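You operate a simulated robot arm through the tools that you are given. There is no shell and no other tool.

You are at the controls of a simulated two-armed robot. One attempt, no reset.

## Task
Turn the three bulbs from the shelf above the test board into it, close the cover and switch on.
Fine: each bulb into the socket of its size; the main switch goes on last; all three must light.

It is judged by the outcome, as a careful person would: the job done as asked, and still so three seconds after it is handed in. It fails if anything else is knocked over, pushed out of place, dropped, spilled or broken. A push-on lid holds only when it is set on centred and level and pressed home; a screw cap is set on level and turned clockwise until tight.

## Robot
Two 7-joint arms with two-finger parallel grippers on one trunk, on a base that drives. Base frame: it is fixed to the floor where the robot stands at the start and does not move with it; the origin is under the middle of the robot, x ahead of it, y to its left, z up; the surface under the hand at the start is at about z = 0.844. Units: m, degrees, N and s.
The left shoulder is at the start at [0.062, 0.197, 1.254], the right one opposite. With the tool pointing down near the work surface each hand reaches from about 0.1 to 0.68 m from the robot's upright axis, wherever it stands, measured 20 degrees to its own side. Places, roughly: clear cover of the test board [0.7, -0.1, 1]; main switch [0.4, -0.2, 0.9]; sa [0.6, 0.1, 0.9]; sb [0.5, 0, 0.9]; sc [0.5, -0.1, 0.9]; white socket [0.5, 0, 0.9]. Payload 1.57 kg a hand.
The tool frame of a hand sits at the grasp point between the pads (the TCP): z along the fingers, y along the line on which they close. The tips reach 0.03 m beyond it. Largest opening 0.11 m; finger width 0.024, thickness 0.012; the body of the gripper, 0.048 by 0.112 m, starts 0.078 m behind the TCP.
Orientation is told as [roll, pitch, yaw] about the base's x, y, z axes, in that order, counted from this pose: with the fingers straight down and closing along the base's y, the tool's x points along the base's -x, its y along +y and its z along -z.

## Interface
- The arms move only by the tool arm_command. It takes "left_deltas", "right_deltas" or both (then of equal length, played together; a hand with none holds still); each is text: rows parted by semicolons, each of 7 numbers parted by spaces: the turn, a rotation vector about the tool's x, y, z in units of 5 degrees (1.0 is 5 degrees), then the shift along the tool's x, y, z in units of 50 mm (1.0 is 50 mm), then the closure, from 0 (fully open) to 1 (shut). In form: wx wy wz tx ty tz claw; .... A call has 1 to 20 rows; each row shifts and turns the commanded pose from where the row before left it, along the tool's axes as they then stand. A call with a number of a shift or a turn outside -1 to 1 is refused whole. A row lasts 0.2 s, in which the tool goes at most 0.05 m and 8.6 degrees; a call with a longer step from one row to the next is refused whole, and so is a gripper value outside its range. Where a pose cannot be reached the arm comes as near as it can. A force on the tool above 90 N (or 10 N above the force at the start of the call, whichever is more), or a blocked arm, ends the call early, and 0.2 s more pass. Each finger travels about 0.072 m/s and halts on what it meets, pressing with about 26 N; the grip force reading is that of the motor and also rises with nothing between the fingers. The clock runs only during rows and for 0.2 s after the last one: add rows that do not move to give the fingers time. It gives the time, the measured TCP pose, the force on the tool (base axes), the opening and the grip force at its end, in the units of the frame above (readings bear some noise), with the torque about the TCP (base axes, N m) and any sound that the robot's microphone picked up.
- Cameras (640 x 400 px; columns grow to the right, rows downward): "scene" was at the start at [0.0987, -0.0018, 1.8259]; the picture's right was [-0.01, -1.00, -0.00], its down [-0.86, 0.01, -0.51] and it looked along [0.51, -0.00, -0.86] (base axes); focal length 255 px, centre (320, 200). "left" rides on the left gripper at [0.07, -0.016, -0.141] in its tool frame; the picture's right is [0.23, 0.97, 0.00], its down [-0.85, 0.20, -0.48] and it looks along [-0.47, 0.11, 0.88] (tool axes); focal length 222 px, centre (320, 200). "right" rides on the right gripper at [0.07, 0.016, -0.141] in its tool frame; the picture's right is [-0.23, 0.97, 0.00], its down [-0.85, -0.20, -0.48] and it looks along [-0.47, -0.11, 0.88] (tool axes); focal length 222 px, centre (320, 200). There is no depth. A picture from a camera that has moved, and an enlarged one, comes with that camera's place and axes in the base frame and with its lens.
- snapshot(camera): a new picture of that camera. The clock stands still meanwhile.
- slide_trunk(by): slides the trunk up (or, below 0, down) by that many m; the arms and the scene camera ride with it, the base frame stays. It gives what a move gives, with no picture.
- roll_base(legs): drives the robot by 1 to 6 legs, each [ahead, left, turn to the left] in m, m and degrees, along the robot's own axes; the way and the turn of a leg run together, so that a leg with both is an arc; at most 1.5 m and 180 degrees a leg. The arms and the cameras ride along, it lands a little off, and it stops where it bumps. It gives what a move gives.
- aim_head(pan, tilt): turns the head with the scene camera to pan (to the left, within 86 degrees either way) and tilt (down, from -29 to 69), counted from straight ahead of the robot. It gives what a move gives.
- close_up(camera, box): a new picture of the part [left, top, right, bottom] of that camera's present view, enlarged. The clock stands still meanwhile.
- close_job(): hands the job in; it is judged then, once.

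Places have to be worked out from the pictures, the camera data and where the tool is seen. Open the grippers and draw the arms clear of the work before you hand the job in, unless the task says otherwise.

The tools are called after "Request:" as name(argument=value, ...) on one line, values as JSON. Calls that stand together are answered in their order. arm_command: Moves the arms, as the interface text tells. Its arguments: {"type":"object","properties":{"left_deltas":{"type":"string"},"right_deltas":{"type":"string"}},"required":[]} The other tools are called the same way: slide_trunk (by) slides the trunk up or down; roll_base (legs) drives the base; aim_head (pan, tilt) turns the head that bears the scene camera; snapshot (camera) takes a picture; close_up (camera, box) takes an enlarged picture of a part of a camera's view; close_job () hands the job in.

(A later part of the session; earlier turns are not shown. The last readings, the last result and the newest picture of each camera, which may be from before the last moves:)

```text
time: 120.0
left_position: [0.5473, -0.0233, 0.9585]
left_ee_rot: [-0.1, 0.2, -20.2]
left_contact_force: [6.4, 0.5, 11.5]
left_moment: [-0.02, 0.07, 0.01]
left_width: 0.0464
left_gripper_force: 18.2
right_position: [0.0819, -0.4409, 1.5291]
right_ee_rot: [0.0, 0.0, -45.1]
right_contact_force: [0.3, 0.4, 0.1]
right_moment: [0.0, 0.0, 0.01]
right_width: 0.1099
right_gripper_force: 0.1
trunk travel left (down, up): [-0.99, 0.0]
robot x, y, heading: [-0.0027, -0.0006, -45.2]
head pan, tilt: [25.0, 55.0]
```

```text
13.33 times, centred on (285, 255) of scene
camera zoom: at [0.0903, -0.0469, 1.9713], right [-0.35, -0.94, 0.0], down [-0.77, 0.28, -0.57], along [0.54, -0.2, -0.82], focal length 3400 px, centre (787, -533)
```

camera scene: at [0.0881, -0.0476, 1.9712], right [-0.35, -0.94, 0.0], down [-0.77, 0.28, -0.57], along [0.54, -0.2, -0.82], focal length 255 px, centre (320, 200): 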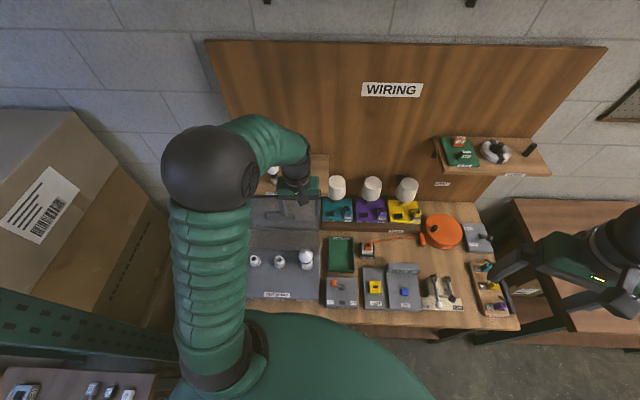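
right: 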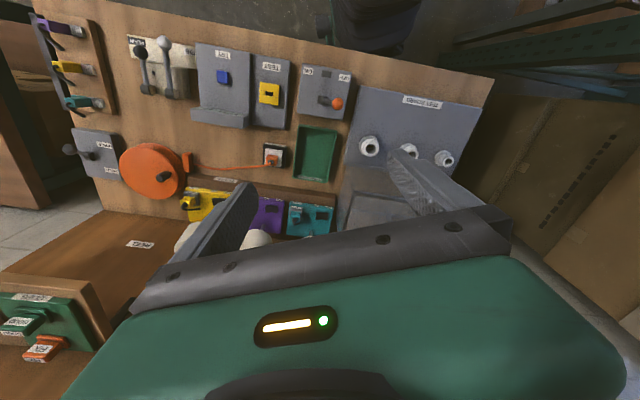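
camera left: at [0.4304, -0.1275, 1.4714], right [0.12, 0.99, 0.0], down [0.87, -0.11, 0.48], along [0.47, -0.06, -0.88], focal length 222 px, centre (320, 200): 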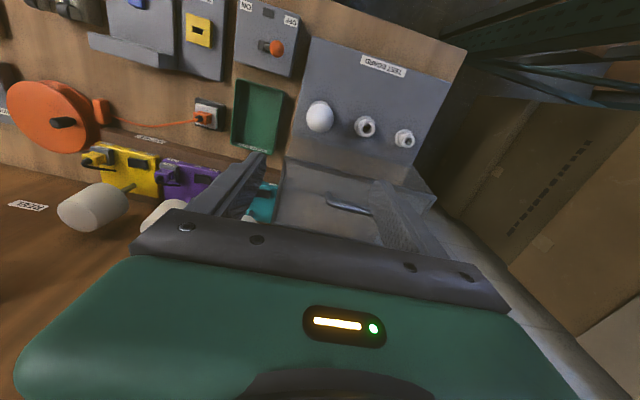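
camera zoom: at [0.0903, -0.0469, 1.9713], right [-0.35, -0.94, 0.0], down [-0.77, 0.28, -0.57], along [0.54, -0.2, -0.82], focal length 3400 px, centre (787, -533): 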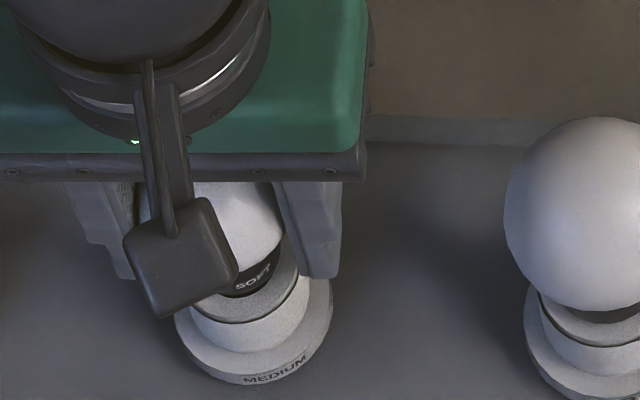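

Bottomed at about z=0.9625 (12 N). Now release, wind back 100° counter‑clockwise to yaw +80°, then grip for a long clockwise stroke.

Request:
arm_command(left_deltas="0 0 0 0 0 0 0.45;0 0 0 0 0 0 0.3;0 0 0 0 0 0 0.25;0 0 0 0 0 -0.4 0.25;0 0 -1 0 0 0 0.25;0 0 -1 0 0 0 0.25;0 0 -1 0 0 0 0.25;0 0 -1 0 0 0 0.25;0 0 -1 0 0 0 0.25;0 0 -1 0 0 0 0.25;0 0 -1 0 0 0 0.25;0 0 -1 0 0 0 0.25;0 0 -1 0 0 0 0.25;0 0 -1 0 0 0 0.25;0 0 -1 0 0 0 0.25;0 0 -1 0 0 0 0.25;0 0 -1 0 0 0 0.25;0 0 -1 0 0 0 0.25;0 0 -1 0 0 0 0.25;0 0 -1 0 0 0 0.25")

Request:
arm_command(left_deltas="0 0 -1 0 0 0 0.25;0 0 -1 0 0 0 0.25;0 0 -1 0 0 0 0.25;0 0 -1 0 0 0 0.25;0 0 0 0 0 0 0.25")

Request:
close_up(camera="left", box=[220, 80, 420, 240])

Request:
close_up(camera="scene", box=[245, 220, 325, 280])

```text
time: 124.2
left_position: [0.5462, -0.0251, 0.9785]
left_ee_rot: [0.3, 0.0, 59.9]
left_contact_force: [-0.3, 0.2, -0.8]
left_moment: [0.03, 0.0, -0.01]
left_width: 0.0825
left_gripper_force: 0.1
right_position: [0.0824, -0.4417, 1.5289]
right_ee_rot: [-0.1, 0.0, -45.2]
right_contact_force: [0.6, -0.1, -0.2]
right_moment: [-0.03, -0.02, 0.0]
right_width: 0.11
right_gripper_force: 0.1
trunk travel left (down, up): [-0.99, 0.0]
robot x, y, heading: [0.0028, 0.0001, -45.3]
head pan, tilt: [25.0, 55.0]
```

```text
time: 125.3
left_position: [0.5476, -0.0258, 0.9783]
left_ee_rot: [0.3, -0.1, 79.9]
left_contact_force: [0.2, 0.0, -0.3]
left_moment: [0.0, 0.0, 0.0]
left_width: 0.0828
left_gripper_force: 0.1
right_position: [0.0838, -0.4403, 1.5278]
right_ee_rot: [0.0, 0.1, -45.3]
right_contact_force: [-0.3, -0.7, 0.3]
right_moment: [0.02, 0.0, -0.01]
right_width: 0.11
right_gripper_force: 0.0
trunk travel left (down, up): [-0.99, 0.0]
robot x, y, heading: [0.0007, -0.0007, -45.3]
head pan, tilt: [25.0, 55.0]
```

```text
2.50 times, centred on (320, 160) of left
camera zoom: at [0.5523, -0.0962, 1.1198], right [-1.0, -0.05, 0.0], down [-0.04, 0.88, 0.48], along [-0.03, 0.48, -0.88], focal length 555 px, centre (320, 300)
```

zoom: 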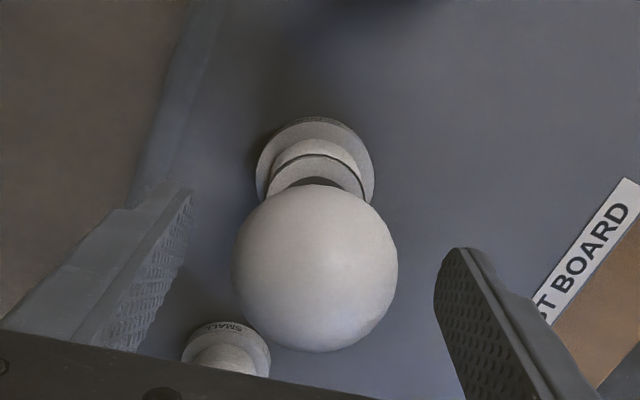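

```text
6.67 times, centred on (285, 250) of scene
camera zoom: at [0.091, -0.048, 1.9711], right [-0.35, -0.94, 0.0], down [-0.77, 0.28, -0.57], along [0.54, -0.2, -0.82], focal length 1700 px, centre (553, -133)
```

zoom: 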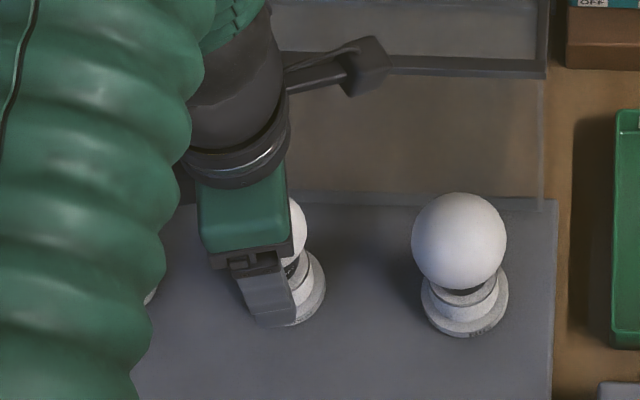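

Globe is centred. Lower 1.6 cm, grip, and turn clockwise 190°, reading torque along the way.

Request:
arm_command(left_deltas="0 0 0 0 0 0.33 0.3;0 0 0 0 0 0 0.5;0 0 0 0 0 0 0.62;0 0 0 0 0 0 0.62;0 0 0 0 0 0 0.62")

Request:
arm_command(left_deltas="0 0 1 0 0 0.002 0.62;0 0 1 0 0 0.002 0.62;0 0 1 0 0 0.002 0.62;0 0 1 0 0 0.002 0.62;0 0 1 0 0 0.002 0.62;0 0 1 0 0 0.002 0.62;0 0 1 0 0 0.002 0.62;0 0 1 0 0 0.002 0.62;0 0 1 0 0 0.002 0.62;0 0 1 0 0 0.002 0.62;0 0 1 0 0 0.002 0.62;0 0 1 0 0 0.002 0.62;0 0 1 0 0 0.002 0.62;0 0 1 0 0 0.002 0.62;0 0 1 0 0 0.002 0.62;0 0 1 0 0 0.002 0.62;0 0 1 0 0 0.002 0.62;0 0 1 0 0 0.002 0.62;0 0 1 0 0 0.002 0.62")

Request:
arm_command(left_deltas="0 0 1 0 0 0.002 0.62;0 0 1 0 0 0.002 0.62;0 0 1 0 0 0.002 0.62;0 0 1 0 0 0.002 0.62;0 0 1 0 0 0.002 0.62;0 0 1 0 0 0.002 0.62;0 0 1 0 0 0.002 0.62;0 0 1 0 0 0.002 0.62;0 0 1 0 0 0.002 0.62;0 0 1 0 0 0.002 0.62;0 0 1 0 0 0.002 0.62;0 0 1 0 0 0.002 0.62;0 0 1 0 0 0.002 0.62;0 0 1 0 0 0.002 0.62;0 0 1 0 0 0.002 0.62;0 0 1 0 0 0.002 0.62;0 0 1 0 0 0.002 0.62;0 0 1 0 0 0.002 0.62;0 0 1 0 0 0.002 0.62")

```text
time: 126.5
left_position: [0.5459, -0.0254, 0.9633]
left_ee_rot: [0.4, -0.2, 79.8]
left_contact_force: [1.2, 0.2, 0.4]
left_moment: [-0.01, -0.06, -0.01]
left_width: 0.0464
left_gripper_force: 18.3
right_position: [0.0828, -0.4409, 1.528]
right_ee_rot: [0.0, 0.0, -45.3]
right_contact_force: [0.1, 0.4, 0.1]
right_moment: [0.01, -0.01, -0.01]
right_width: 0.1098
right_gripper_force: 0.0
trunk travel left (down, up): [-0.99, 0.0]
robot x, y, heading: [0.0015, 0.0003, -45.4]
head pan, tilt: [25.0, 55.0]
```

```text
time: 130.6
left_position: [0.5478, -0.0248, 0.9613]
left_ee_rot: [0.0, 0.2, -15.2]
left_contact_force: [8.9, 0.3, 9.7]
left_moment: [0.08, 0.09, -0.01]
left_width: 0.0467
left_gripper_force: 17.9
right_position: [0.0847, -0.4407, 1.5293]
right_ee_rot: [0.0, 0.0, -45.3]
right_contact_force: [-0.4, -0.2, -0.3]
right_moment: [0.01, -0.01, -0.01]
right_width: 0.1101
right_gripper_force: 0.1
trunk travel left (down, up): [-0.99, 0.0]
robot x, y, heading: [-0.0013, -0.0003, -45.3]
head pan, tilt: [25.0, 55.0]
```

```text
time: 134.6
left_position: [0.5496, -0.0241, 0.9567]
left_ee_rot: [-0.3, -0.1, -110.2]
left_contact_force: [11.4, 5.8, -4.1]
left_moment: [0.06, 0.18, 0.05]
left_width: 0.0461
left_gripper_force: 17.4
right_position: [0.0863, -0.4402, 1.5284]
right_ee_rot: [-0.1, 0.0, -45.3]
right_contact_force: [0.4, -0.5, -0.6]
right_moment: [-0.03, -0.02, 0.01]
right_width: 0.1097
right_gripper_force: 0.2
trunk travel left (down, up): [-0.99, 0.0]
robot x, y, heading: [0.0041, 0.0004, -45.2]
head pan, tilt: [25.0, 55.0]
```

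The thread seems to bite (pulling down, axis pulling ~2 mm forward). Release and check where the globe settles.

Request:
arm_command(left_deltas="0 0 0 0 0 0 0.45;0 0 0 0 0 0 0.3;0 0 0 0 0 0 0.25;0 0 0 0 0 0 0.25")

Request:
close_up(camera="left", box=[220, 80, 420, 240])

Request:
close_up(camera="scene", box=[245, 220, 325, 280])

```text
time: 135.6
left_position: [0.5481, -0.0241, 0.9584]
left_ee_rot: [-0.3, -0.1, -110.1]
left_contact_force: [-1.2, 0.9, -0.1]
left_moment: [-0.05, -0.02, 0.0]
left_width: 0.0825
left_gripper_force: 0.1
right_position: [0.0853, -0.4392, 1.5299]
right_ee_rot: [-0.1, 0.0, -45.1]
right_contact_force: [0.1, 1.2, -0.9]
right_moment: [0.01, 0.0, -0.01]
right_width: 0.1098
right_gripper_force: 0.2
trunk travel left (down, up): [-0.99, 0.0]
robot x, y, heading: [-0.0017, 0.0008, -45.6]
head pan, tilt: [25.0, 55.0]
```

```text
2.50 times, centred on (320, 160) of left
camera zoom: at [0.5582, 0.048, 1.0989], right [0.99, -0.12, -0.01], down [-0.1, -0.87, 0.48], along [-0.06, -0.47, -0.88], focal length 555 px, centre (320, 300)
```

zoom: 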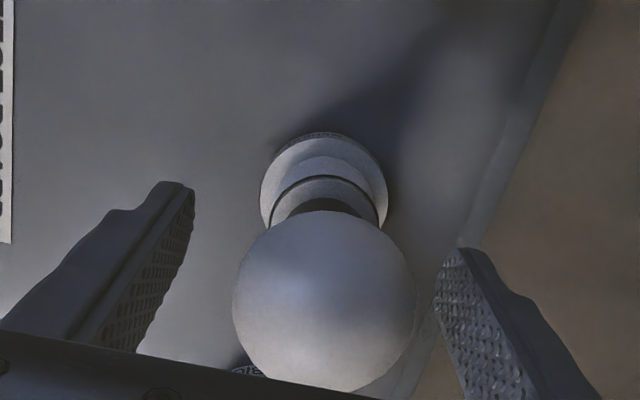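

```text
6.67 times, centred on (285, 250) of scene
camera zoom: at [0.0936, -0.0454, 1.9711], right [-0.35, -0.94, 0.0], down [-0.77, 0.28, -0.57], along [0.54, -0.2, -0.82], focal length 1700 px, centre (553, -133)
```

zoom: 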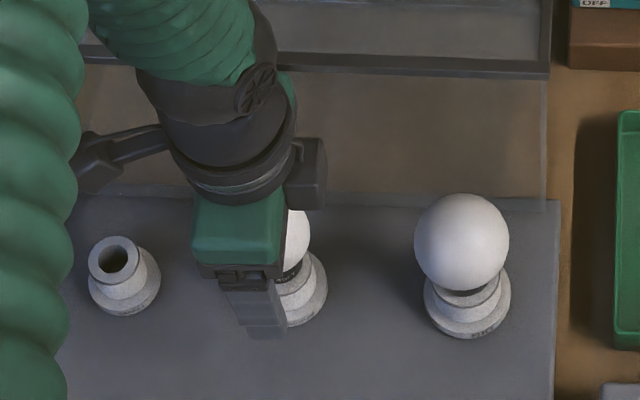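

The globe settled upright about 1 mm further forward. I correct by 1.2 mm, raise, wind back 190° and do the next stroke.

Request:
arm_command(left_deltas="0 0 0 0.008 0.022 -0.4 0.25;0 0 -1 0 0 0 0.25;0 0 -1 0 0 0 0.25;0 0 -1 0 0 0 0.25;0 0 -1 0 0 0 0.25;0 0 -1 0 0 0 0.25;0 0 -1 0 0 0 0.25;0 0 -1 0 0 0 0.25;0 0 -1 0 0 0 0.25;0 0 -1 0 0 0 0.25;0 0 -1 0 0 0 0.25;0 0 -1 0 0 0 0.25;0 0 -1 0 0 0 0.25;0 0 -1 0 0 0 0.25;0 0 -1 0 0 0 0.25;0 0 -1 0 0 0 0.25;0 0 -1 0 0 0 0.25;0 0 -1 0 0 0 0.25;0 0 -1 0 0 0 0.25;0 0 -1 0 0 0 0.25")

Request:
arm_command(left_deltas="0 0 -1 0 0 0 0.25;0 0 -1 0 0 0 0.25;0 0 -1 0 0 0 0.25;0 0 -1 0 0 0 0.25;0 0 -1 0 0 0 0.25;0 0 -1 0 0 0 0.25;0 0 -1 0 0 0 0.25;0 0 -1 0 0 0 0.25;0 0 -1 0 0 0 0.25;0 0 -1 0 0 0 0.25;0 0 -1 0 0 0 0.25;0 0 -1 0 0 0 0.25;0 0 -1 0 0 0 0.25;0 0 -1 0 0 0 0.25;0 0 -1 0 0 0 0.25;0 0 -1 0 0 0 0.25;0 0 -1 0 0 0 0.25;0 0 -1 0 0 0 0.25;0 0 -1 0 0 0 0.25")

Request:
close_up(camera="left", box=[220, 80, 420, 240])

```text
time: 139.8
left_position: [0.5482, -0.0254, 0.9791]
left_ee_rot: [0.1, 0.3, -15.1]
left_contact_force: [-0.2, -0.4, 1.0]
left_moment: [0.01, 0.02, 0.01]
left_width: 0.0822
left_gripper_force: 0.0
right_position: [0.0843, -0.4415, 1.5287]
right_ee_rot: [0.0, 0.0, -45.3]
right_contact_force: [0.0, 0.2, -0.7]
right_moment: [-0.03, 0.01, -0.02]
right_width: 0.1099
right_gripper_force: 0.1
trunk travel left (down, up): [-0.99, 0.0]
robot x, y, heading: [-0.0002, 0.0013, -45.2]
head pan, tilt: [25.0, 55.0]
```

```text
time: 143.8
left_position: [0.5488, -0.0235, 0.9779]
left_ee_rot: [0.3, 0.0, 79.8]
left_contact_force: [0.2, 0.3, -0.1]
left_moment: [0.02, 0.01, 0.01]
left_width: 0.0822
left_gripper_force: 0.1
right_position: [0.0829, -0.441, 1.5269]
right_ee_rot: [0.0, -0.1, -45.2]
right_contact_force: [0.3, 0.1, 0.1]
right_moment: [-0.01, 0.01, -0.03]
right_width: 0.11
right_gripper_force: 0.0
trunk travel left (down, up): [-0.99, 0.0]
robot x, y, heading: [0.0023, -0.0023, -45.4]
head pan, tilt: [25.0, 55.0]
```

```text
2.50 times, centred on (320, 160) of left
camera zoom: at [0.5536, -0.0962, 1.119], right [-1.0, -0.05, 0.0], down [-0.04, 0.88, 0.48], along [-0.03, 0.48, -0.88], focal length 555 px, centre (320, 300)
```

zoom: 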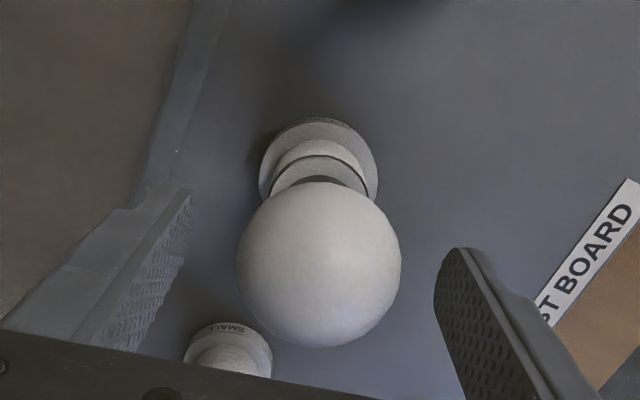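

Second long stroke: lower, grip and turn clockwise 190°.

Request:
arm_command(left_deltas="0 0 0 0 0 0.35 0.3;0 0 0 0 0 0 0.5;0 0 0 0 0 0 0.62;0 0 0 0 0 0 0.62;0 0 0 0 0 0 0.62")

Request:
arm_command(left_deltas="0 0 1 0 0 0.002 0.62;0 0 1 0 0 0.002 0.62;0 0 1 0 0 0.002 0.62;0 0 1 0 0 0.002 0.62;0 0 1 0 0 0.002 0.62;0 0 1 0 0 0.002 0.62;0 0 1 0 0 0.002 0.62;0 0 1 0 0 0.002 0.62;0 0 1 0 0 0.002 0.62;0 0 1 0 0 0.002 0.62;0 0 1 0 0 0.002 0.62;0 0 1 0 0 0.002 0.62;0 0 1 0 0 0.002 0.62")

Request:
arm_command(left_deltas="0 0 1 0 0 0.002 0.62;0 0 1 0 0 0.002 0.62;0 0 1 0 0 0.002 0.62;0 0 1 0 0 0.002 0.62;0 0 1 0 0 0.002 0.62;0 0 1 0 0 0.002 0.62;0 0 1 0 0 0.002 0.62;0 0 1 0 0 0.002 0.62;0 0 1 0 0 0.002 0.62;0 0 1 0 0 0.002 0.62;0 0 1 0 0 0.002 0.62;0 0 1 0 0 0.002 0.62")

Request:
arm_command(left_deltas="0 0 1 0 0 0.002 0.62;0 0 1 0 0 0.002 0.62;0 0 1 0 0 0.002 0.62;0 0 1 0 0 0.002 0.62;0 0 1 0 0 0.002 0.62;0 0 1 0 0 0.002 0.62;0 0 1 0 0 0.002 0.62;0 0 1 0 0 0.002 0.62;0 0 1 0 0 0.002 0.62;0 0 1 0 0 0.002 0.62;0 0 1 0 0 0.002 0.62;0 0 1 0 0 0.002 0.62;0 0 1 0 0 0.002 0.62")

```text
time: 144.9
left_position: [0.5484, -0.0245, 0.9617]
left_ee_rot: [0.3, -0.1, 79.8]
left_contact_force: [3.6, -1.5, 1.0]
left_moment: [0.0, -0.04, 0.03]
left_width: 0.0463
left_gripper_force: 18.1
right_position: [0.0837, -0.441, 1.5295]
right_ee_rot: [0.0, 0.1, -45.1]
right_contact_force: [-0.7, -0.5, -0.1]
right_moment: [0.03, 0.0, 0.0]
right_width: 0.11
right_gripper_force: 0.0
trunk travel left (down, up): [-0.99, 0.0]
robot x, y, heading: [0.0016, 0.0002, -45.3]
head pan, tilt: [25.0, 55.0]
```

```text
time: 147.8
left_position: [0.5466, -0.0257, 0.9583]
left_ee_rot: [0.2, 0.4, 14.8]
left_contact_force: [0.1, -2.9, -3.6]
left_moment: [0.08, 0.02, 0.14]
left_width: 0.0462
left_gripper_force: 18.2
right_position: [0.0833, -0.4409, 1.5282]
right_ee_rot: [0.1, 0.1, -45.2]
right_contact_force: [-0.2, 0.8, 0.0]
right_moment: [-0.03, -0.02, 0.0]
right_width: 0.1099
right_gripper_force: 0.0
trunk travel left (down, up): [-0.99, 0.0]
robot x, y, heading: [-0.0003, 0.0006, -45.6]
head pan, tilt: [25.0, 55.0]
```

```text
time: 150.3
left_position: [0.5482, -0.0242, 0.9569]
left_ee_rot: [-0.1, 0.2, -45.2]
left_contact_force: [0.3, 2.0, 0.9]
left_moment: [0.0, -0.01, 0.36]
left_width: 0.0465
left_gripper_force: 18.1
right_position: [0.0825, -0.4393, 1.5286]
right_ee_rot: [-0.1, 0.0, -45.3]
right_contact_force: [0.4, -0.1, -0.1]
right_moment: [0.02, -0.01, 0.03]
right_width: 0.1099
right_gripper_force: 0.2
trunk travel left (down, up): [-0.99, 0.0]
robot x, y, heading: [-0.0002, 0.0033, -45.2]
head pan, tilt: [25.0, 55.0]
```

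```text
time: 153.2
left_position: [0.5481, -0.025, 0.9561]
left_ee_rot: [-0.3, 0.1, -110.2]
left_contact_force: [3.8, 0.1, 1.0]
left_moment: [0.0, -0.01, 0.46]
left_width: 0.0456
left_gripper_force: 17.6
right_position: [0.0832, -0.4397, 1.5286]
right_ee_rot: [0.0, 0.0, -45.2]
right_contact_force: [-0.5, 0.4, 0.9]
right_moment: [-0.03, -0.01, 0.02]
right_width: 0.1102
right_gripper_force: 0.1
trunk travel left (down, up): [-0.99, 0.0]
robot x, y, heading: [-0.0026, -0.0002, -45.4]
head pan, tilt: [25.0, 55.0]
```

Torque rose to 0.36–0.46 N·m with the fingers slipping: the medium bulb is tight. Release, rise while squaring the hand, and move to a standoff before the small bulb.

Request:
arm_command(left_deltas="0 0 0 0 0 0 0.45;0 0 0 0 0 0 0.3;0 0 0 0 0 0 0.25;0 0 0 0 0 -0.5 0.25;0 0 0 0 0 -0.5 0.25;0 0 -1 0 0 -0.4 0.25;0 0 -1 0 0 -0.4 0.25;0 0 -1 0 0 -0.4 0.25;0 0 -1 0 0 -0.4 0.25;0 0 -1 0 0 -0.4 0.25;0 0 -1 0 0 -0.4 0.25;0 0 -1 0 0 -0.4 0.25;0 0 -1 0 0 -0.4 0.25;0 0 -1 0 0 -0.4 0.25;0 0 -1 0 0 -0.4 0.25;0 0 -1 0 0 -0.4 0.25;0 0 -1 0 0 -0.4 0.25;0 0 -1 0 0 -0.4 0.25;0 0 -1 0 0 -0.4 0.25;0 0 -1 0 0 -0.4 0.25")

Request:
arm_command(left_deltas="0 0 -1 0 0 -0.2 0.25;0 0 -1 0 0 0 0.25;0 0 -1 0 0 0 0.25;0 0 0 -0.655 0.5375 0 0.25;0 0 0 -0.655 0.5375 0 0.25;0 0 0 -0.655 0.5375 0 0.25;0 0 0 -0.655 0.5375 0 0.25;0 0 0 0 0 0 0.25")

Request:
close_up(camera="left", box=[200, 120, 440, 280])

Request:
snapshot(camera="scene")

```text
time: 157.3
left_position: [0.5489, -0.0246, 1.3065]
left_ee_rot: [0.0, 0.3, -35.2]
left_contact_force: [-0.2, 0.3, -0.2]
left_moment: [0.01, -0.03, 0.0]
left_width: 0.0824
left_gripper_force: 0.1
right_position: [0.0825, -0.4404, 1.5285]
right_ee_rot: [0.0, 0.1, -45.3]
right_contact_force: [0.0, -0.3, 0.3]
right_moment: [0.0, 0.02, -0.03]
right_width: 0.1099
right_gripper_force: 0.1
trunk travel left (down, up): [-0.99, 0.0]
robot x, y, heading: [0.0012, 0.0058, -45.2]
head pan, tilt: [25.0, 55.0]
```

```text
time: 159.2
left_position: [0.7094, 0.0302, 1.3146]
left_ee_rot: [0.0, 0.3, -20.0]
left_contact_force: [0.1, -0.4, -0.3]
left_moment: [0.02, -0.01, -0.01]
left_width: 0.0827
left_gripper_force: 0.1
right_position: [0.0836, -0.4402, 1.5284]
right_ee_rot: [-0.1, 0.0, -45.2]
right_contact_force: [0.3, 0.2, -0.9]
right_moment: [0.05, 0.03, -0.01]
right_width: 0.1096
right_gripper_force: 0.1
trunk travel left (down, up): [-0.99, 0.0]
robot x, y, heading: [0.0013, -0.0006, -45.4]
head pan, tilt: [25.0, 55.0]
```

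```text
2.50 times, centred on (320, 200) of left
camera zoom: at [0.6399, 0.039, 1.457], right [0.12, 0.99, 0.0], down [0.87, -0.11, 0.47], along [0.47, -0.06, -0.88], focal length 555 px, centre (320, 200)
```

zoom: 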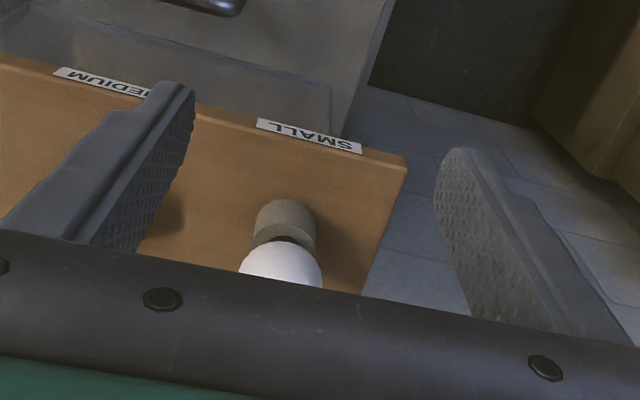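

```text
taken
camera scene: at [0.0927, -0.0467, 1.9711], right [-0.35, -0.94, 0.0], down [-0.77, 0.28, -0.57], along [0.54, -0.2, -0.82], focal length 255 px, centre (320, 200)
```

scene: 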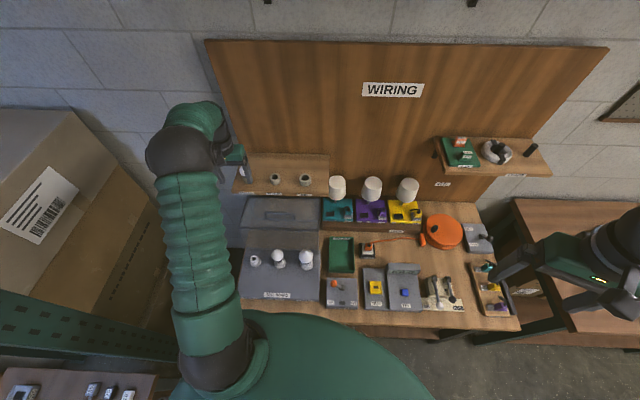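

Request:
close_up(camera="scene", box=[205, 140, 285, 200])

Request:
close_up(camera="scene", box=[235, 235, 325, 300])

```text
6.67 times, centred on (245, 170) of scene
camera zoom: at [0.0927, -0.0467, 1.9711], right [-0.35, -0.94, 0.0], down [-0.77, 0.28, -0.57], along [0.54, -0.2, -0.82], focal length 1700 px, centre (820, 400)
```

zoom: 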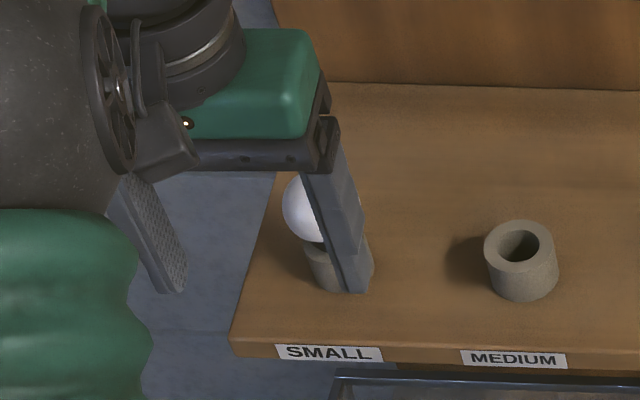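

```text
6.15 times, centred on (280, 268) of scene
camera zoom: at [0.0927, -0.0467, 1.9711], right [-0.35, -0.94, 0.0], down [-0.77, 0.28, -0.57], along [0.54, -0.2, -0.82], focal length 1570 px, centre (566, -215)
```

zoom: 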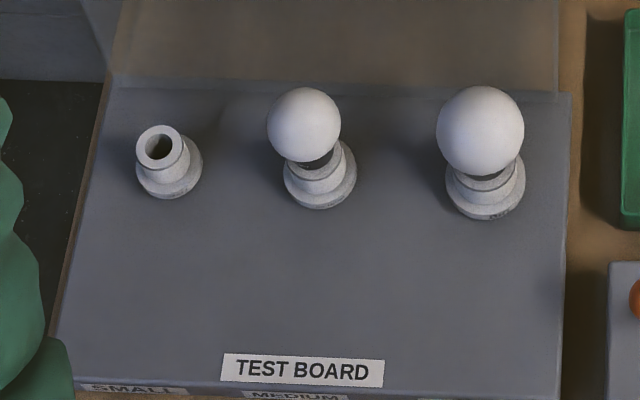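

Small bulb at ≈(0.804,−0.001,1.235). I shift 3 mm left, lower 7.8 cm and advance 10 cm around it.

Request:
arm_command(left_deltas="0 0 0 0 0.03 0.52 0.3;0 0 0 0 0.03 0.52 0.3;0 0 0 0 0 0.52 0.3;0 0 0 -0.4 0 0 0.3;0 0 0 -0.4 0 0 0.3;0 0 0 -0.4 0 0 0.3;0 0 0 -0.4 0 0 0.3;0 0 0 -0.37 0 0 0.3;0 0 0 0 0 0 0.3")

Request:
close_up(camera="left", box=[200, 120, 440, 280])

Request:
close_up(camera="scene", box=[205, 140, 285, 200])

```text
time: 161.2
left_position: [0.799, -0.0019, 1.238]
left_ee_rot: [0.0, 0.2, -20.0]
left_contact_force: [-0.2, -0.7, -0.2]
left_moment: [-0.03, -0.01, 0.03]
left_width: 0.0769
left_gripper_force: 0.0
left hand out of reach, approached as far as the arm can: row 8
right_position: [0.0831, -0.4409, 1.5271]
right_ee_rot: [0.1, 0.0, -45.2]
right_contact_force: [-0.1, -0.9, 0.7]
right_moment: [-0.01, 0.03, 0.02]
right_width: 0.11
right_gripper_force: 0.1
trunk travel left (down, up): [-0.99, 0.0]
robot x, y, heading: [-0.0021, 0.0012, -45.3]
head pan, tilt: [25.0, 55.0]
```

```text
2.50 times, centred on (320, 200) of left
camera zoom: at [0.7297, 0.0076, 1.3792], right [0.12, 0.99, 0.0], down [0.87, -0.11, 0.47], along [0.47, -0.06, -0.88], focal length 555 px, centre (320, 200)
```

zoom: 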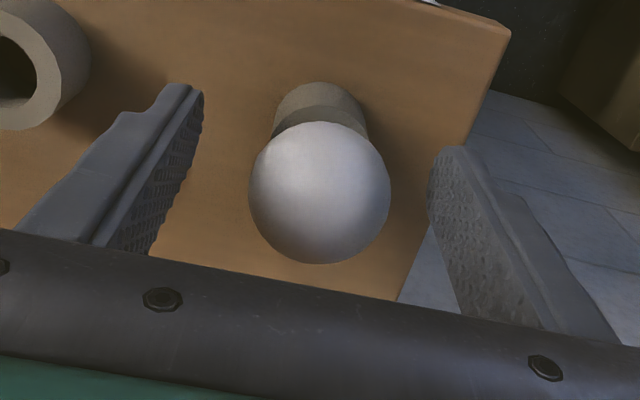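

```text
6.67 times, centred on (245, 170) of scene
camera zoom: at [0.0927, -0.0471, 1.9711], right [-0.35, -0.94, 0.0], down [-0.77, 0.28, -0.57], along [0.54, -0.2, -0.82], focal length 1700 px, centre (820, 400)
```

zoom: 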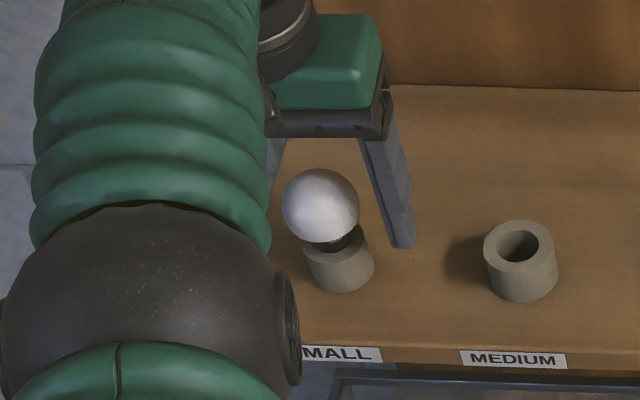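

Globe centred. Grip it (~40 mm) and lift vertically.

Request:
arm_command(left_deltas="0 0 0 0 0 0 0.5;0 0 0 0 0 0 0.6;0 0 0 0 0 0 0.68;0 0 0 0 0 0 0.7;0 0 0 0 0 0 0.7")

Request:
arm_command(left_deltas="0 0 0 0 0 -0.2 0.7;0 0 0 0 0 -0.2 0.7;0 0 0 0 0 -0.2 0.7;0 0 0 0.02 0 -0.2 0.7;0 0 0 0.03 0 -0.25 0.7;0 0 0 0.03 0 -0.25 0.7;0 0 0 0 0 0 0.7")

Request:
close_up(camera="scene", box=[215, 130, 285, 190])

Request:
close_up(camera="left", box=[240, 100, 400, 220])

```text
time: 162.3
left_position: [0.7987, -0.0015, 1.2377]
left_ee_rot: [0.0, 0.3, -20.2]
left_contact_force: [-0.7, 0.6, -0.2]
left_moment: [0.02, -0.02, 0.0]
left_width: 0.0407
left_gripper_force: 18.2
right_position: [0.0851, -0.4406, 1.5279]
right_ee_rot: [0.0, -0.1, -45.2]
right_contact_force: [0.1, -0.2, 0.7]
right_moment: [0.0, 0.03, 0.01]
right_width: 0.1101
right_gripper_force: 0.1
trunk travel left (down, up): [-0.99, 0.0]
robot x, y, heading: [0.0011, -0.0018, -45.1]
head pan, tilt: [25.0, 55.0]
```

```text
time: 163.9
left_position: [0.7961, 0.0001, 1.3041]
left_ee_rot: [-0.1, 0.3, -20.2]
left_contact_force: [0.6, 0.6, 0.5]
left_moment: [0.0, 0.0, 0.04]
left_width: 0.0406
left_gripper_force: 18.0
right_position: [0.0838, -0.4411, 1.5277]
right_ee_rot: [-0.1, -0.1, -45.2]
right_contact_force: [0.0, 0.0, -1.1]
right_moment: [-0.01, 0.05, -0.02]
right_width: 0.1098
right_gripper_force: 0.1
trunk travel left (down, up): [-0.99, 0.0]
robot x, y, heading: [-0.0008, 0.0021, -45.3]
head pan, tilt: [25.0, 55.0]
```

```text
6.67 times, centred on (250, 160) of scene
camera zoom: at [0.0923, -0.0475, 1.9711], right [-0.35, -0.94, 0.0], down [-0.77, 0.28, -0.57], along [0.54, -0.2, -0.82], focal length 1700 px, centre (787, 467)
```

zoom: 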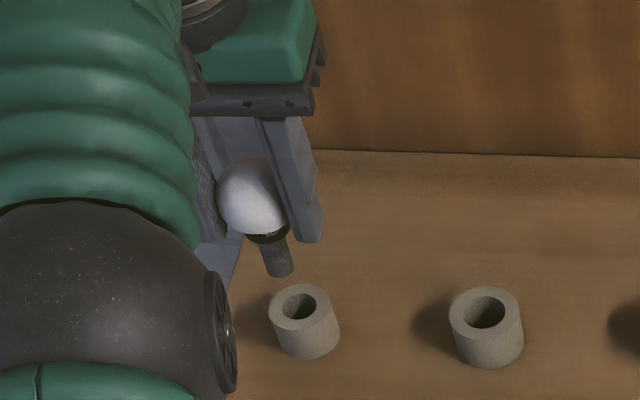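

```text
3.33 times, centred on (320, 160) of left
camera zoom: at [0.7267, 0.01, 1.4451], right [0.12, 0.99, 0.0], down [0.87, -0.11, 0.47], along [0.47, -0.06, -0.88], focal length 740 px, centre (320, 333)
```

zoom: 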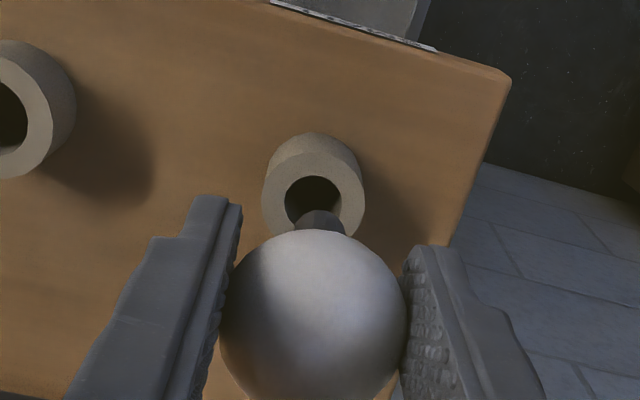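

Small bulb is out (tip ~52 mm below the TCP). From the socket row geometry the small socket should be near (0.5905,0.0755). I carry it back 21.9 cm and lower to z≈1.09.

Request:
arm_command(left_deltas="0 0 0 0.626 0 0 0.7;0 0 0 0.626 0 0 0.7;0 0 0 0.626 0 0 0.7;0 0 0 0.626 0 0 0.7;0 0 0 0.626 0 0 0.7;0 0 0 0.626 0 0 0.7;0 0 0 0.626 0 0 0.7;0 0 0 0 0 0.71 0.7;0 0 0 0 0 0.71 0.7;0 0 0 0 0 0.71 0.7;0 0 0 0 0 0.71 0.7;0 0 0 0 0 0.71 0.7;0 0 0 0 0 0.71 0.7;0 0 0 0 0 0 0.7")

Request:
close_up(camera="left", box=[240, 70, 440, 220])

Request:
close_up(camera="scene", box=[225, 200, 315, 280])

```text
time: 166.9
left_position: [0.5871, 0.0786, 1.0913]
left_ee_rot: [-0.1, 0.2, -20.2]
left_contact_force: [-0.5, 0.0, 0.1]
left_moment: [0.0, -0.01, 0.0]
left_width: 0.0405
left_gripper_force: 17.9
right_position: [0.084, -0.439, 1.5287]
right_ee_rot: [-0.2, -0.1, -45.2]
right_contact_force: [0.0, 0.3, 0.5]
right_moment: [-0.04, 0.04, 0.0]
right_width: 0.1099
right_gripper_force: 0.1
trunk travel left (down, up): [-0.99, 0.0]
robot x, y, heading: [-0.0028, 0.0033, -45.3]
head pan, tilt: [25.0, 55.0]
```

```text
2.67 times, centred on (340, 145) of left
camera zoom: at [0.5183, 0.0878, 1.2332], right [0.12, 0.99, 0.0], down [0.87, -0.11, 0.47], along [0.47, -0.06, -0.88], focal length 592 px, centre (267, 347)
```

zoom: 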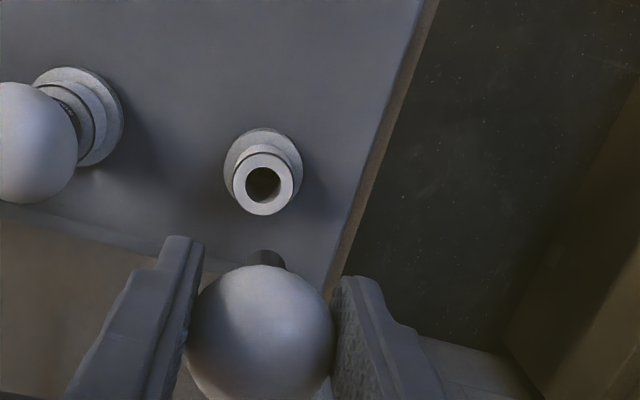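

```text
5.00 times, centred on (270, 240) of scene
camera zoom: at [0.0923, -0.0458, 1.9711], right [-0.35, -0.94, 0.0], down [-0.77, 0.28, -0.57], along [0.54, -0.2, -0.82], focal length 1275 px, centre (570, 0)
```

zoom: 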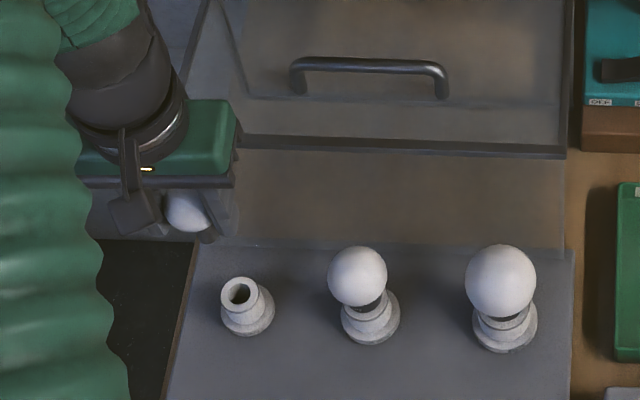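

Small socket estimated 2–3 mm ahead and ~1 mm right of the tool axis. I apply that and lower to z≈0.985 so tip and rim are level for comparison.

Request:
arm_command(left_deltas="0 0 0 -0.05 -0.03 0 0.7;0 0 0 0 0 0.5 0.7;0 0 0 0 0 0.5 0.7;0 0 0 0 0 0.5 0.7;0 0 0 0 0 0.4 0.7;0 0 0 0 0 0.2 0.7;0 0 0 0 0 0 0.7")

Request:
close_up(camera="left", box=[280, 100, 360, 165])

Request:
close_up(camera="scene", box=[240, 240, 270, 270])

```text
time: 168.6
left_position: [0.5909, 0.0736, 0.9848]
left_ee_rot: [0.1, 0.3, -20.0]
left_contact_force: [-0.5, -0.7, -1.3]
left_moment: [-0.01, 0.02, -0.04]
left_width: 0.0406
left_gripper_force: 17.7
right_position: [0.0842, -0.4401, 1.5295]
right_ee_rot: [0.0, 0.0, -45.3]
right_contact_force: [-0.9, -0.2, -0.1]
right_moment: [0.01, -0.05, 0.0]
right_width: 0.1098
right_gripper_force: 0.1
trunk travel left (down, up): [-0.99, 0.0]
robot x, y, heading: [-0.0015, 0.0024, -45.2]
head pan, tilt: [25.0, 55.0]
```

```text
6.15 times, centred on (320, 132) of left
camera zoom: at [0.5207, 0.0836, 1.1272], right [0.12, 0.99, 0.0], down [0.87, -0.11, 0.47], along [0.47, -0.06, -0.88], focal length 1367 px, centre (320, 615)
```

zoom: 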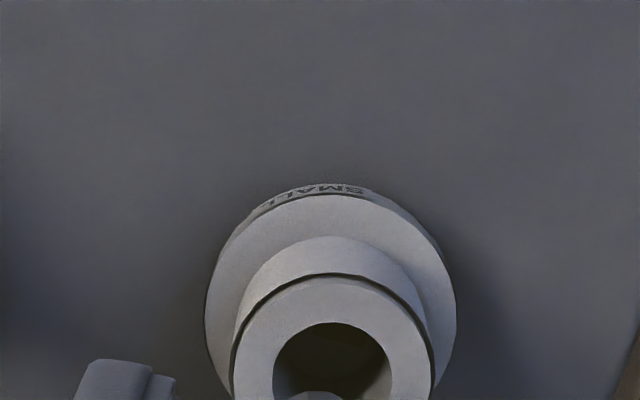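

```text
13.33 times, centred on (255, 255) of scene
camera zoom: at [0.0915, -0.0466, 1.9711], right [-0.35, -0.94, 0.0], down [-0.77, 0.28, -0.57], along [0.54, -0.2, -0.82], focal length 3400 px, centre (1187, -533)
```

zoom: 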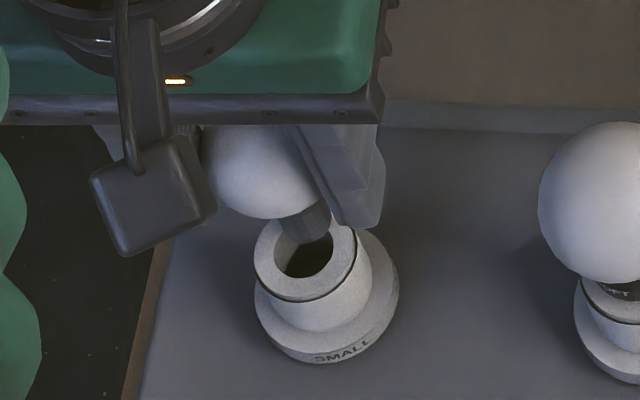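

Request:
close_up(camera="left", box=[270, 130, 370, 210])

Request:
close_up(camera="scene", box=[248, 245, 268, 265])

```text
5.00 times, centred on (320, 170) of left
camera zoom: at [0.5207, 0.0836, 1.1272], right [0.12, 0.99, 0.0], down [0.87, -0.11, 0.47], along [0.47, -0.06, -0.88], focal length 1111 px, centre (320, 350)
```

zoom: 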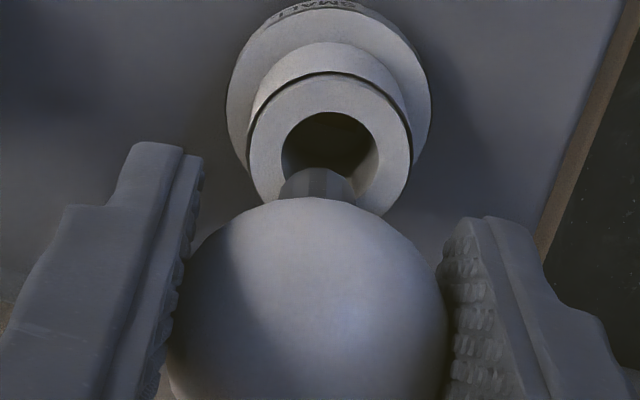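

```text
16.00 times, centred on (258, 255) of scene
camera zoom: at [0.0915, -0.0466, 1.9711], right [-0.35, -0.94, 0.0], down [-0.77, 0.28, -0.57], along [0.54, -0.2, -0.82], focal length 4081 px, centre (1312, -680)
```

zoom: 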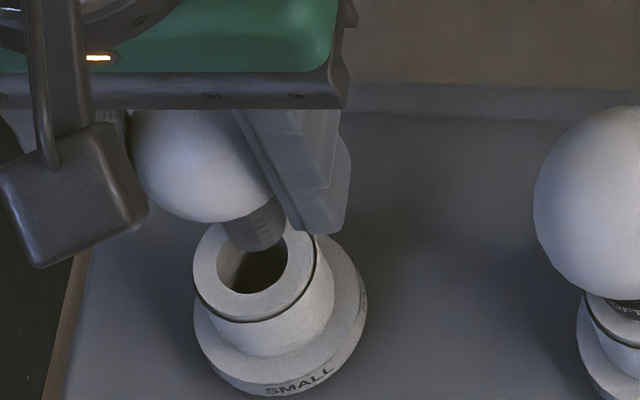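

The small bulb sits ~3 mm forward in the grip, so its tip is ~6 mm too far ahead and ~2 mm too far right of the hole. I correct, lower 5 mm and re-check.

Request:
arm_command(left_deltas="0 0 0 0.11 0.044 0 0.7;0 0 0 0 0 0.1 0.7;0 0 0 0 0 0 0.7")

Request:
close_up(camera="left", box=[280, 130, 360, 190])

Request:
close_up(camera="scene", box=[248, 245, 268, 265])

```text
time: 169.3
left_position: [0.5859, 0.0791, 0.9817]
left_ee_rot: [0.0, 0.3, -20.2]
left_contact_force: [-1.5, -0.2, -0.2]
left_moment: [0.04, 0.09, -0.04]
left_width: 0.0404
left_gripper_force: 18.0
right_position: [0.0834, -0.4412, 1.528]
right_ee_rot: [-0.1, 0.0, -45.2]
right_contact_force: [-0.4, 0.0, -0.1]
right_moment: [-0.03, 0.03, -0.02]
right_width: 0.1101
right_gripper_force: 0.1
trunk travel left (down, up): [-0.99, 0.0]
robot x, y, heading: [0.0002, 0.0009, -45.3]
head pan, tilt: [25.0, 55.0]
```

```text
6.67 times, centred on (320, 160) of left
camera zoom: at [0.5155, 0.0878, 1.1225], right [0.12, 0.99, 0.0], down [0.87, -0.11, 0.47], along [0.47, -0.06, -0.88], focal length 1481 px, centre (320, 467)
```

zoom: 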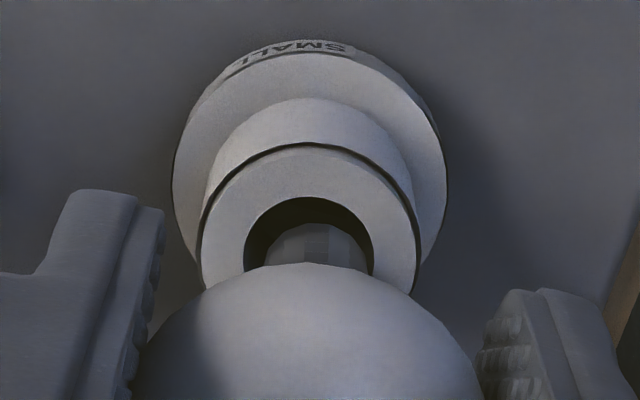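

```text
16.00 times, centred on (258, 255) of scene
camera zoom: at [0.0906, -0.047, 1.9712], right [-0.35, -0.94, 0.0], down [-0.77, 0.28, -0.57], along [0.54, -0.2, -0.82], focal length 4081 px, centre (1312, -680)
```

zoom: 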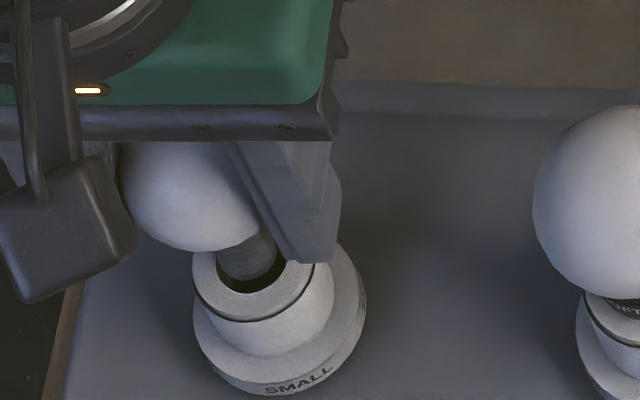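

Now ~3 mm above the rim and within ~1 mm. A final 1 mm back / 0.8 mm right, then descend in steps.

Request:
arm_command(left_deltas="0 0 0 0.02 -0.016 0 0.7;0 0 0 0 0 0.08 0.7;0 0 0 0 0 0 0.7")

Request:
arm_command(left_deltas="0 0 0 0 0 0.06 0.7;0 0 0 0 0 0 0.7")

Request:
close_up(camera="left", box=[280, 130, 360, 190])

Request:
close_up(camera="scene", box=[248, 245, 268, 265])

```text
time: 170.2
left_position: [0.584, 0.0785, 0.9765]
left_ee_rot: [0.0, 0.3, -20.1]
left_contact_force: [0.2, 0.0, -1.1]
left_moment: [0.02, 0.0, 0.03]
left_width: 0.0408
left_gripper_force: 17.4
right_position: [0.0846, -0.4408, 1.5288]
right_ee_rot: [-0.1, -0.1, -45.2]
right_contact_force: [0.5, 0.1, -0.9]
right_moment: [0.04, -0.02, 0.02]
right_width: 0.11
right_gripper_force: 0.1
trunk travel left (down, up): [-0.99, 0.0]
robot x, y, heading: [-0.0012, 0.0012, -45.0]
head pan, tilt: [25.0, 55.0]
```

```text
time: 170.8
left_position: [0.5827, 0.0776, 0.9737]
left_ee_rot: [0.0, 0.3, -20.1]
left_contact_force: [0.2, -0.1, 0.7]
left_moment: [-0.01, 0.02, 0.0]
left_width: 0.0408
left_gripper_force: 17.8
right_position: [0.084, -0.44, 1.5289]
right_ee_rot: [0.1, 0.0, -45.3]
right_contact_force: [-0.1, -0.8, 0.2]
right_moment: [0.03, 0.02, 0.05]
right_width: 0.11
right_gripper_force: 0.0
trunk travel left (down, up): [-0.99, 0.0]
robot x, y, heading: [0.0015, -0.0007, -45.3]
head pan, tilt: [25.0, 55.0]
```

```text
6.67 times, centred on (320, 160) of left
camera zoom: at [0.5139, 0.0876, 1.1155], right [0.12, 0.99, 0.0], down [0.87, -0.11, 0.47], along [0.47, -0.06, -0.88], focal length 1481 px, centre (320, 467)
```

zoom: 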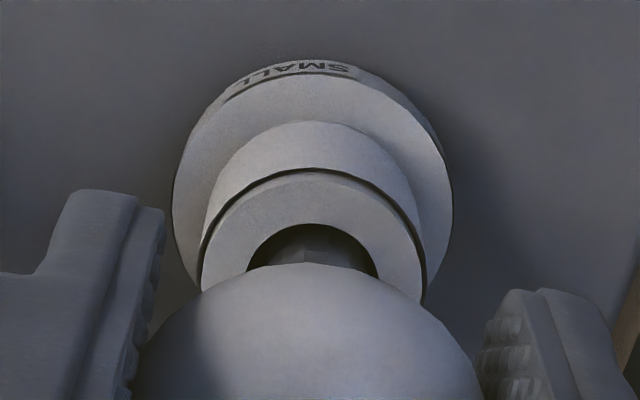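

```text
16.00 times, centred on (258, 255) of scene
camera zoom: at [0.0917, -0.0469, 1.9711], right [-0.35, -0.94, 0.0], down [-0.77, 0.28, -0.57], along [0.54, -0.2, -0.82], focal length 4081 px, centre (1312, -680)
```

zoom: 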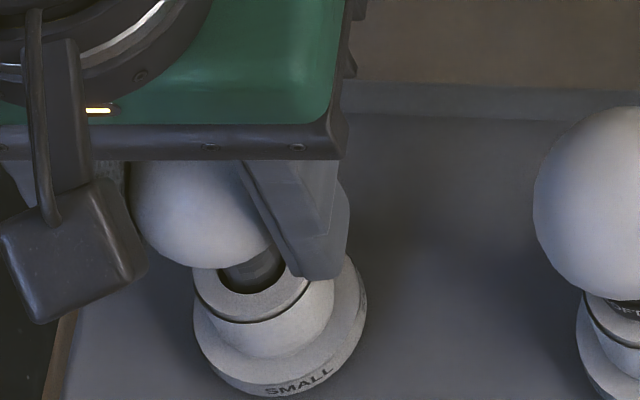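

Tip is entering with no load and well centred. Continue lowering.

Request:
arm_command(left_deltas="0 0 0 0 0 0.08 0.7;0 0 0 0 0 0 0.7")

Request:
arm_command(left_deltas="0 0 0 0 0 0.08 0.7;0 0 0 0 0 0 0.7")

Request:
arm_command(left_deltas="0 0 0 0 0 0.08 0.7;0 0 0 0 0 0 0.7")

Request:
arm_command(left_deltas="0 0 0 0 0 0.06 0.7;0 0 0 0 0 0 0.7")

```text
time: 171.3
left_position: [0.5821, 0.0788, 0.9705]
left_ee_rot: [0.0, 0.3, -20.2]
left_contact_force: [0.0, -0.6, 0.7]
left_moment: [-0.05, 0.01, -0.03]
left_width: 0.0403
left_gripper_force: 18.2
right_position: [0.0839, -0.4395, 1.5289]
right_ee_rot: [-0.1, 0.0, -45.2]
right_contact_force: [0.9, -0.5, -0.3]
right_moment: [0.01, -0.02, 0.02]
right_width: 0.1099
right_gripper_force: 0.1
trunk travel left (down, up): [-0.99, 0.0]
robot x, y, heading: [-0.003, 0.0017, -45.4]
head pan, tilt: [25.0, 55.0]
```

```text
time: 171.9
left_position: [0.5834, 0.0778, 0.9662]
left_ee_rot: [0.0, 0.4, -20.1]
left_contact_force: [0.6, -0.2, -0.5]
left_moment: [0.03, 0.01, 0.02]
left_width: 0.0405
left_gripper_force: 17.7
right_position: [0.0839, -0.4405, 1.528]
right_ee_rot: [0.0, 0.0, -45.2]
right_contact_force: [0.5, 0.3, -0.4]
right_moment: [0.0, 0.05, 0.0]
right_width: 0.11
right_gripper_force: 0.0
trunk travel left (down, up): [-0.99, 0.0]
robot x, y, heading: [0.0026, 0.0011, -45.3]
head pan, tilt: [25.0, 55.0]
```

```text
time: 172.6
left_position: [0.5828, 0.079, 0.9612]
left_ee_rot: [0.0, 0.4, -20.3]
left_contact_force: [0.8, 0.4, -0.4]
left_moment: [-0.03, 0.01, -0.01]
left_width: 0.0404
left_gripper_force: 18.2
right_position: [0.0838, -0.4403, 1.5293]
right_ee_rot: [0.0, 0.0, -45.2]
right_contact_force: [0.5, 0.0, 0.8]
right_moment: [-0.02, 0.02, 0.02]
right_width: 0.1099
right_gripper_force: 0.0
trunk travel left (down, up): [-0.99, 0.0]
robot x, y, heading: [0.0038, 0.0003, -45.2]
head pan, tilt: [25.0, 55.0]
```

```text
time: 173.2
left_position: [0.5836, 0.0784, 0.9586]
left_ee_rot: [0.1, 0.3, -20.1]
left_contact_force: [0.2, 0.4, 0.5]
left_moment: [-0.03, -0.02, -0.02]
left_width: 0.0403
left_gripper_force: 17.9
right_position: [0.0838, -0.4397, 1.5278]
right_ee_rot: [-0.1, 0.0, -45.1]
right_contact_force: [0.4, -0.8, 1.4]
right_moment: [0.01, 0.01, 0.02]
right_width: 0.1102
right_gripper_force: 0.1
trunk travel left (down, up): [-0.99, 0.0]
robot x, y, heading: [0.0023, -0.0003, -45.2]
head pan, tilt: [25.0, 55.0]
```

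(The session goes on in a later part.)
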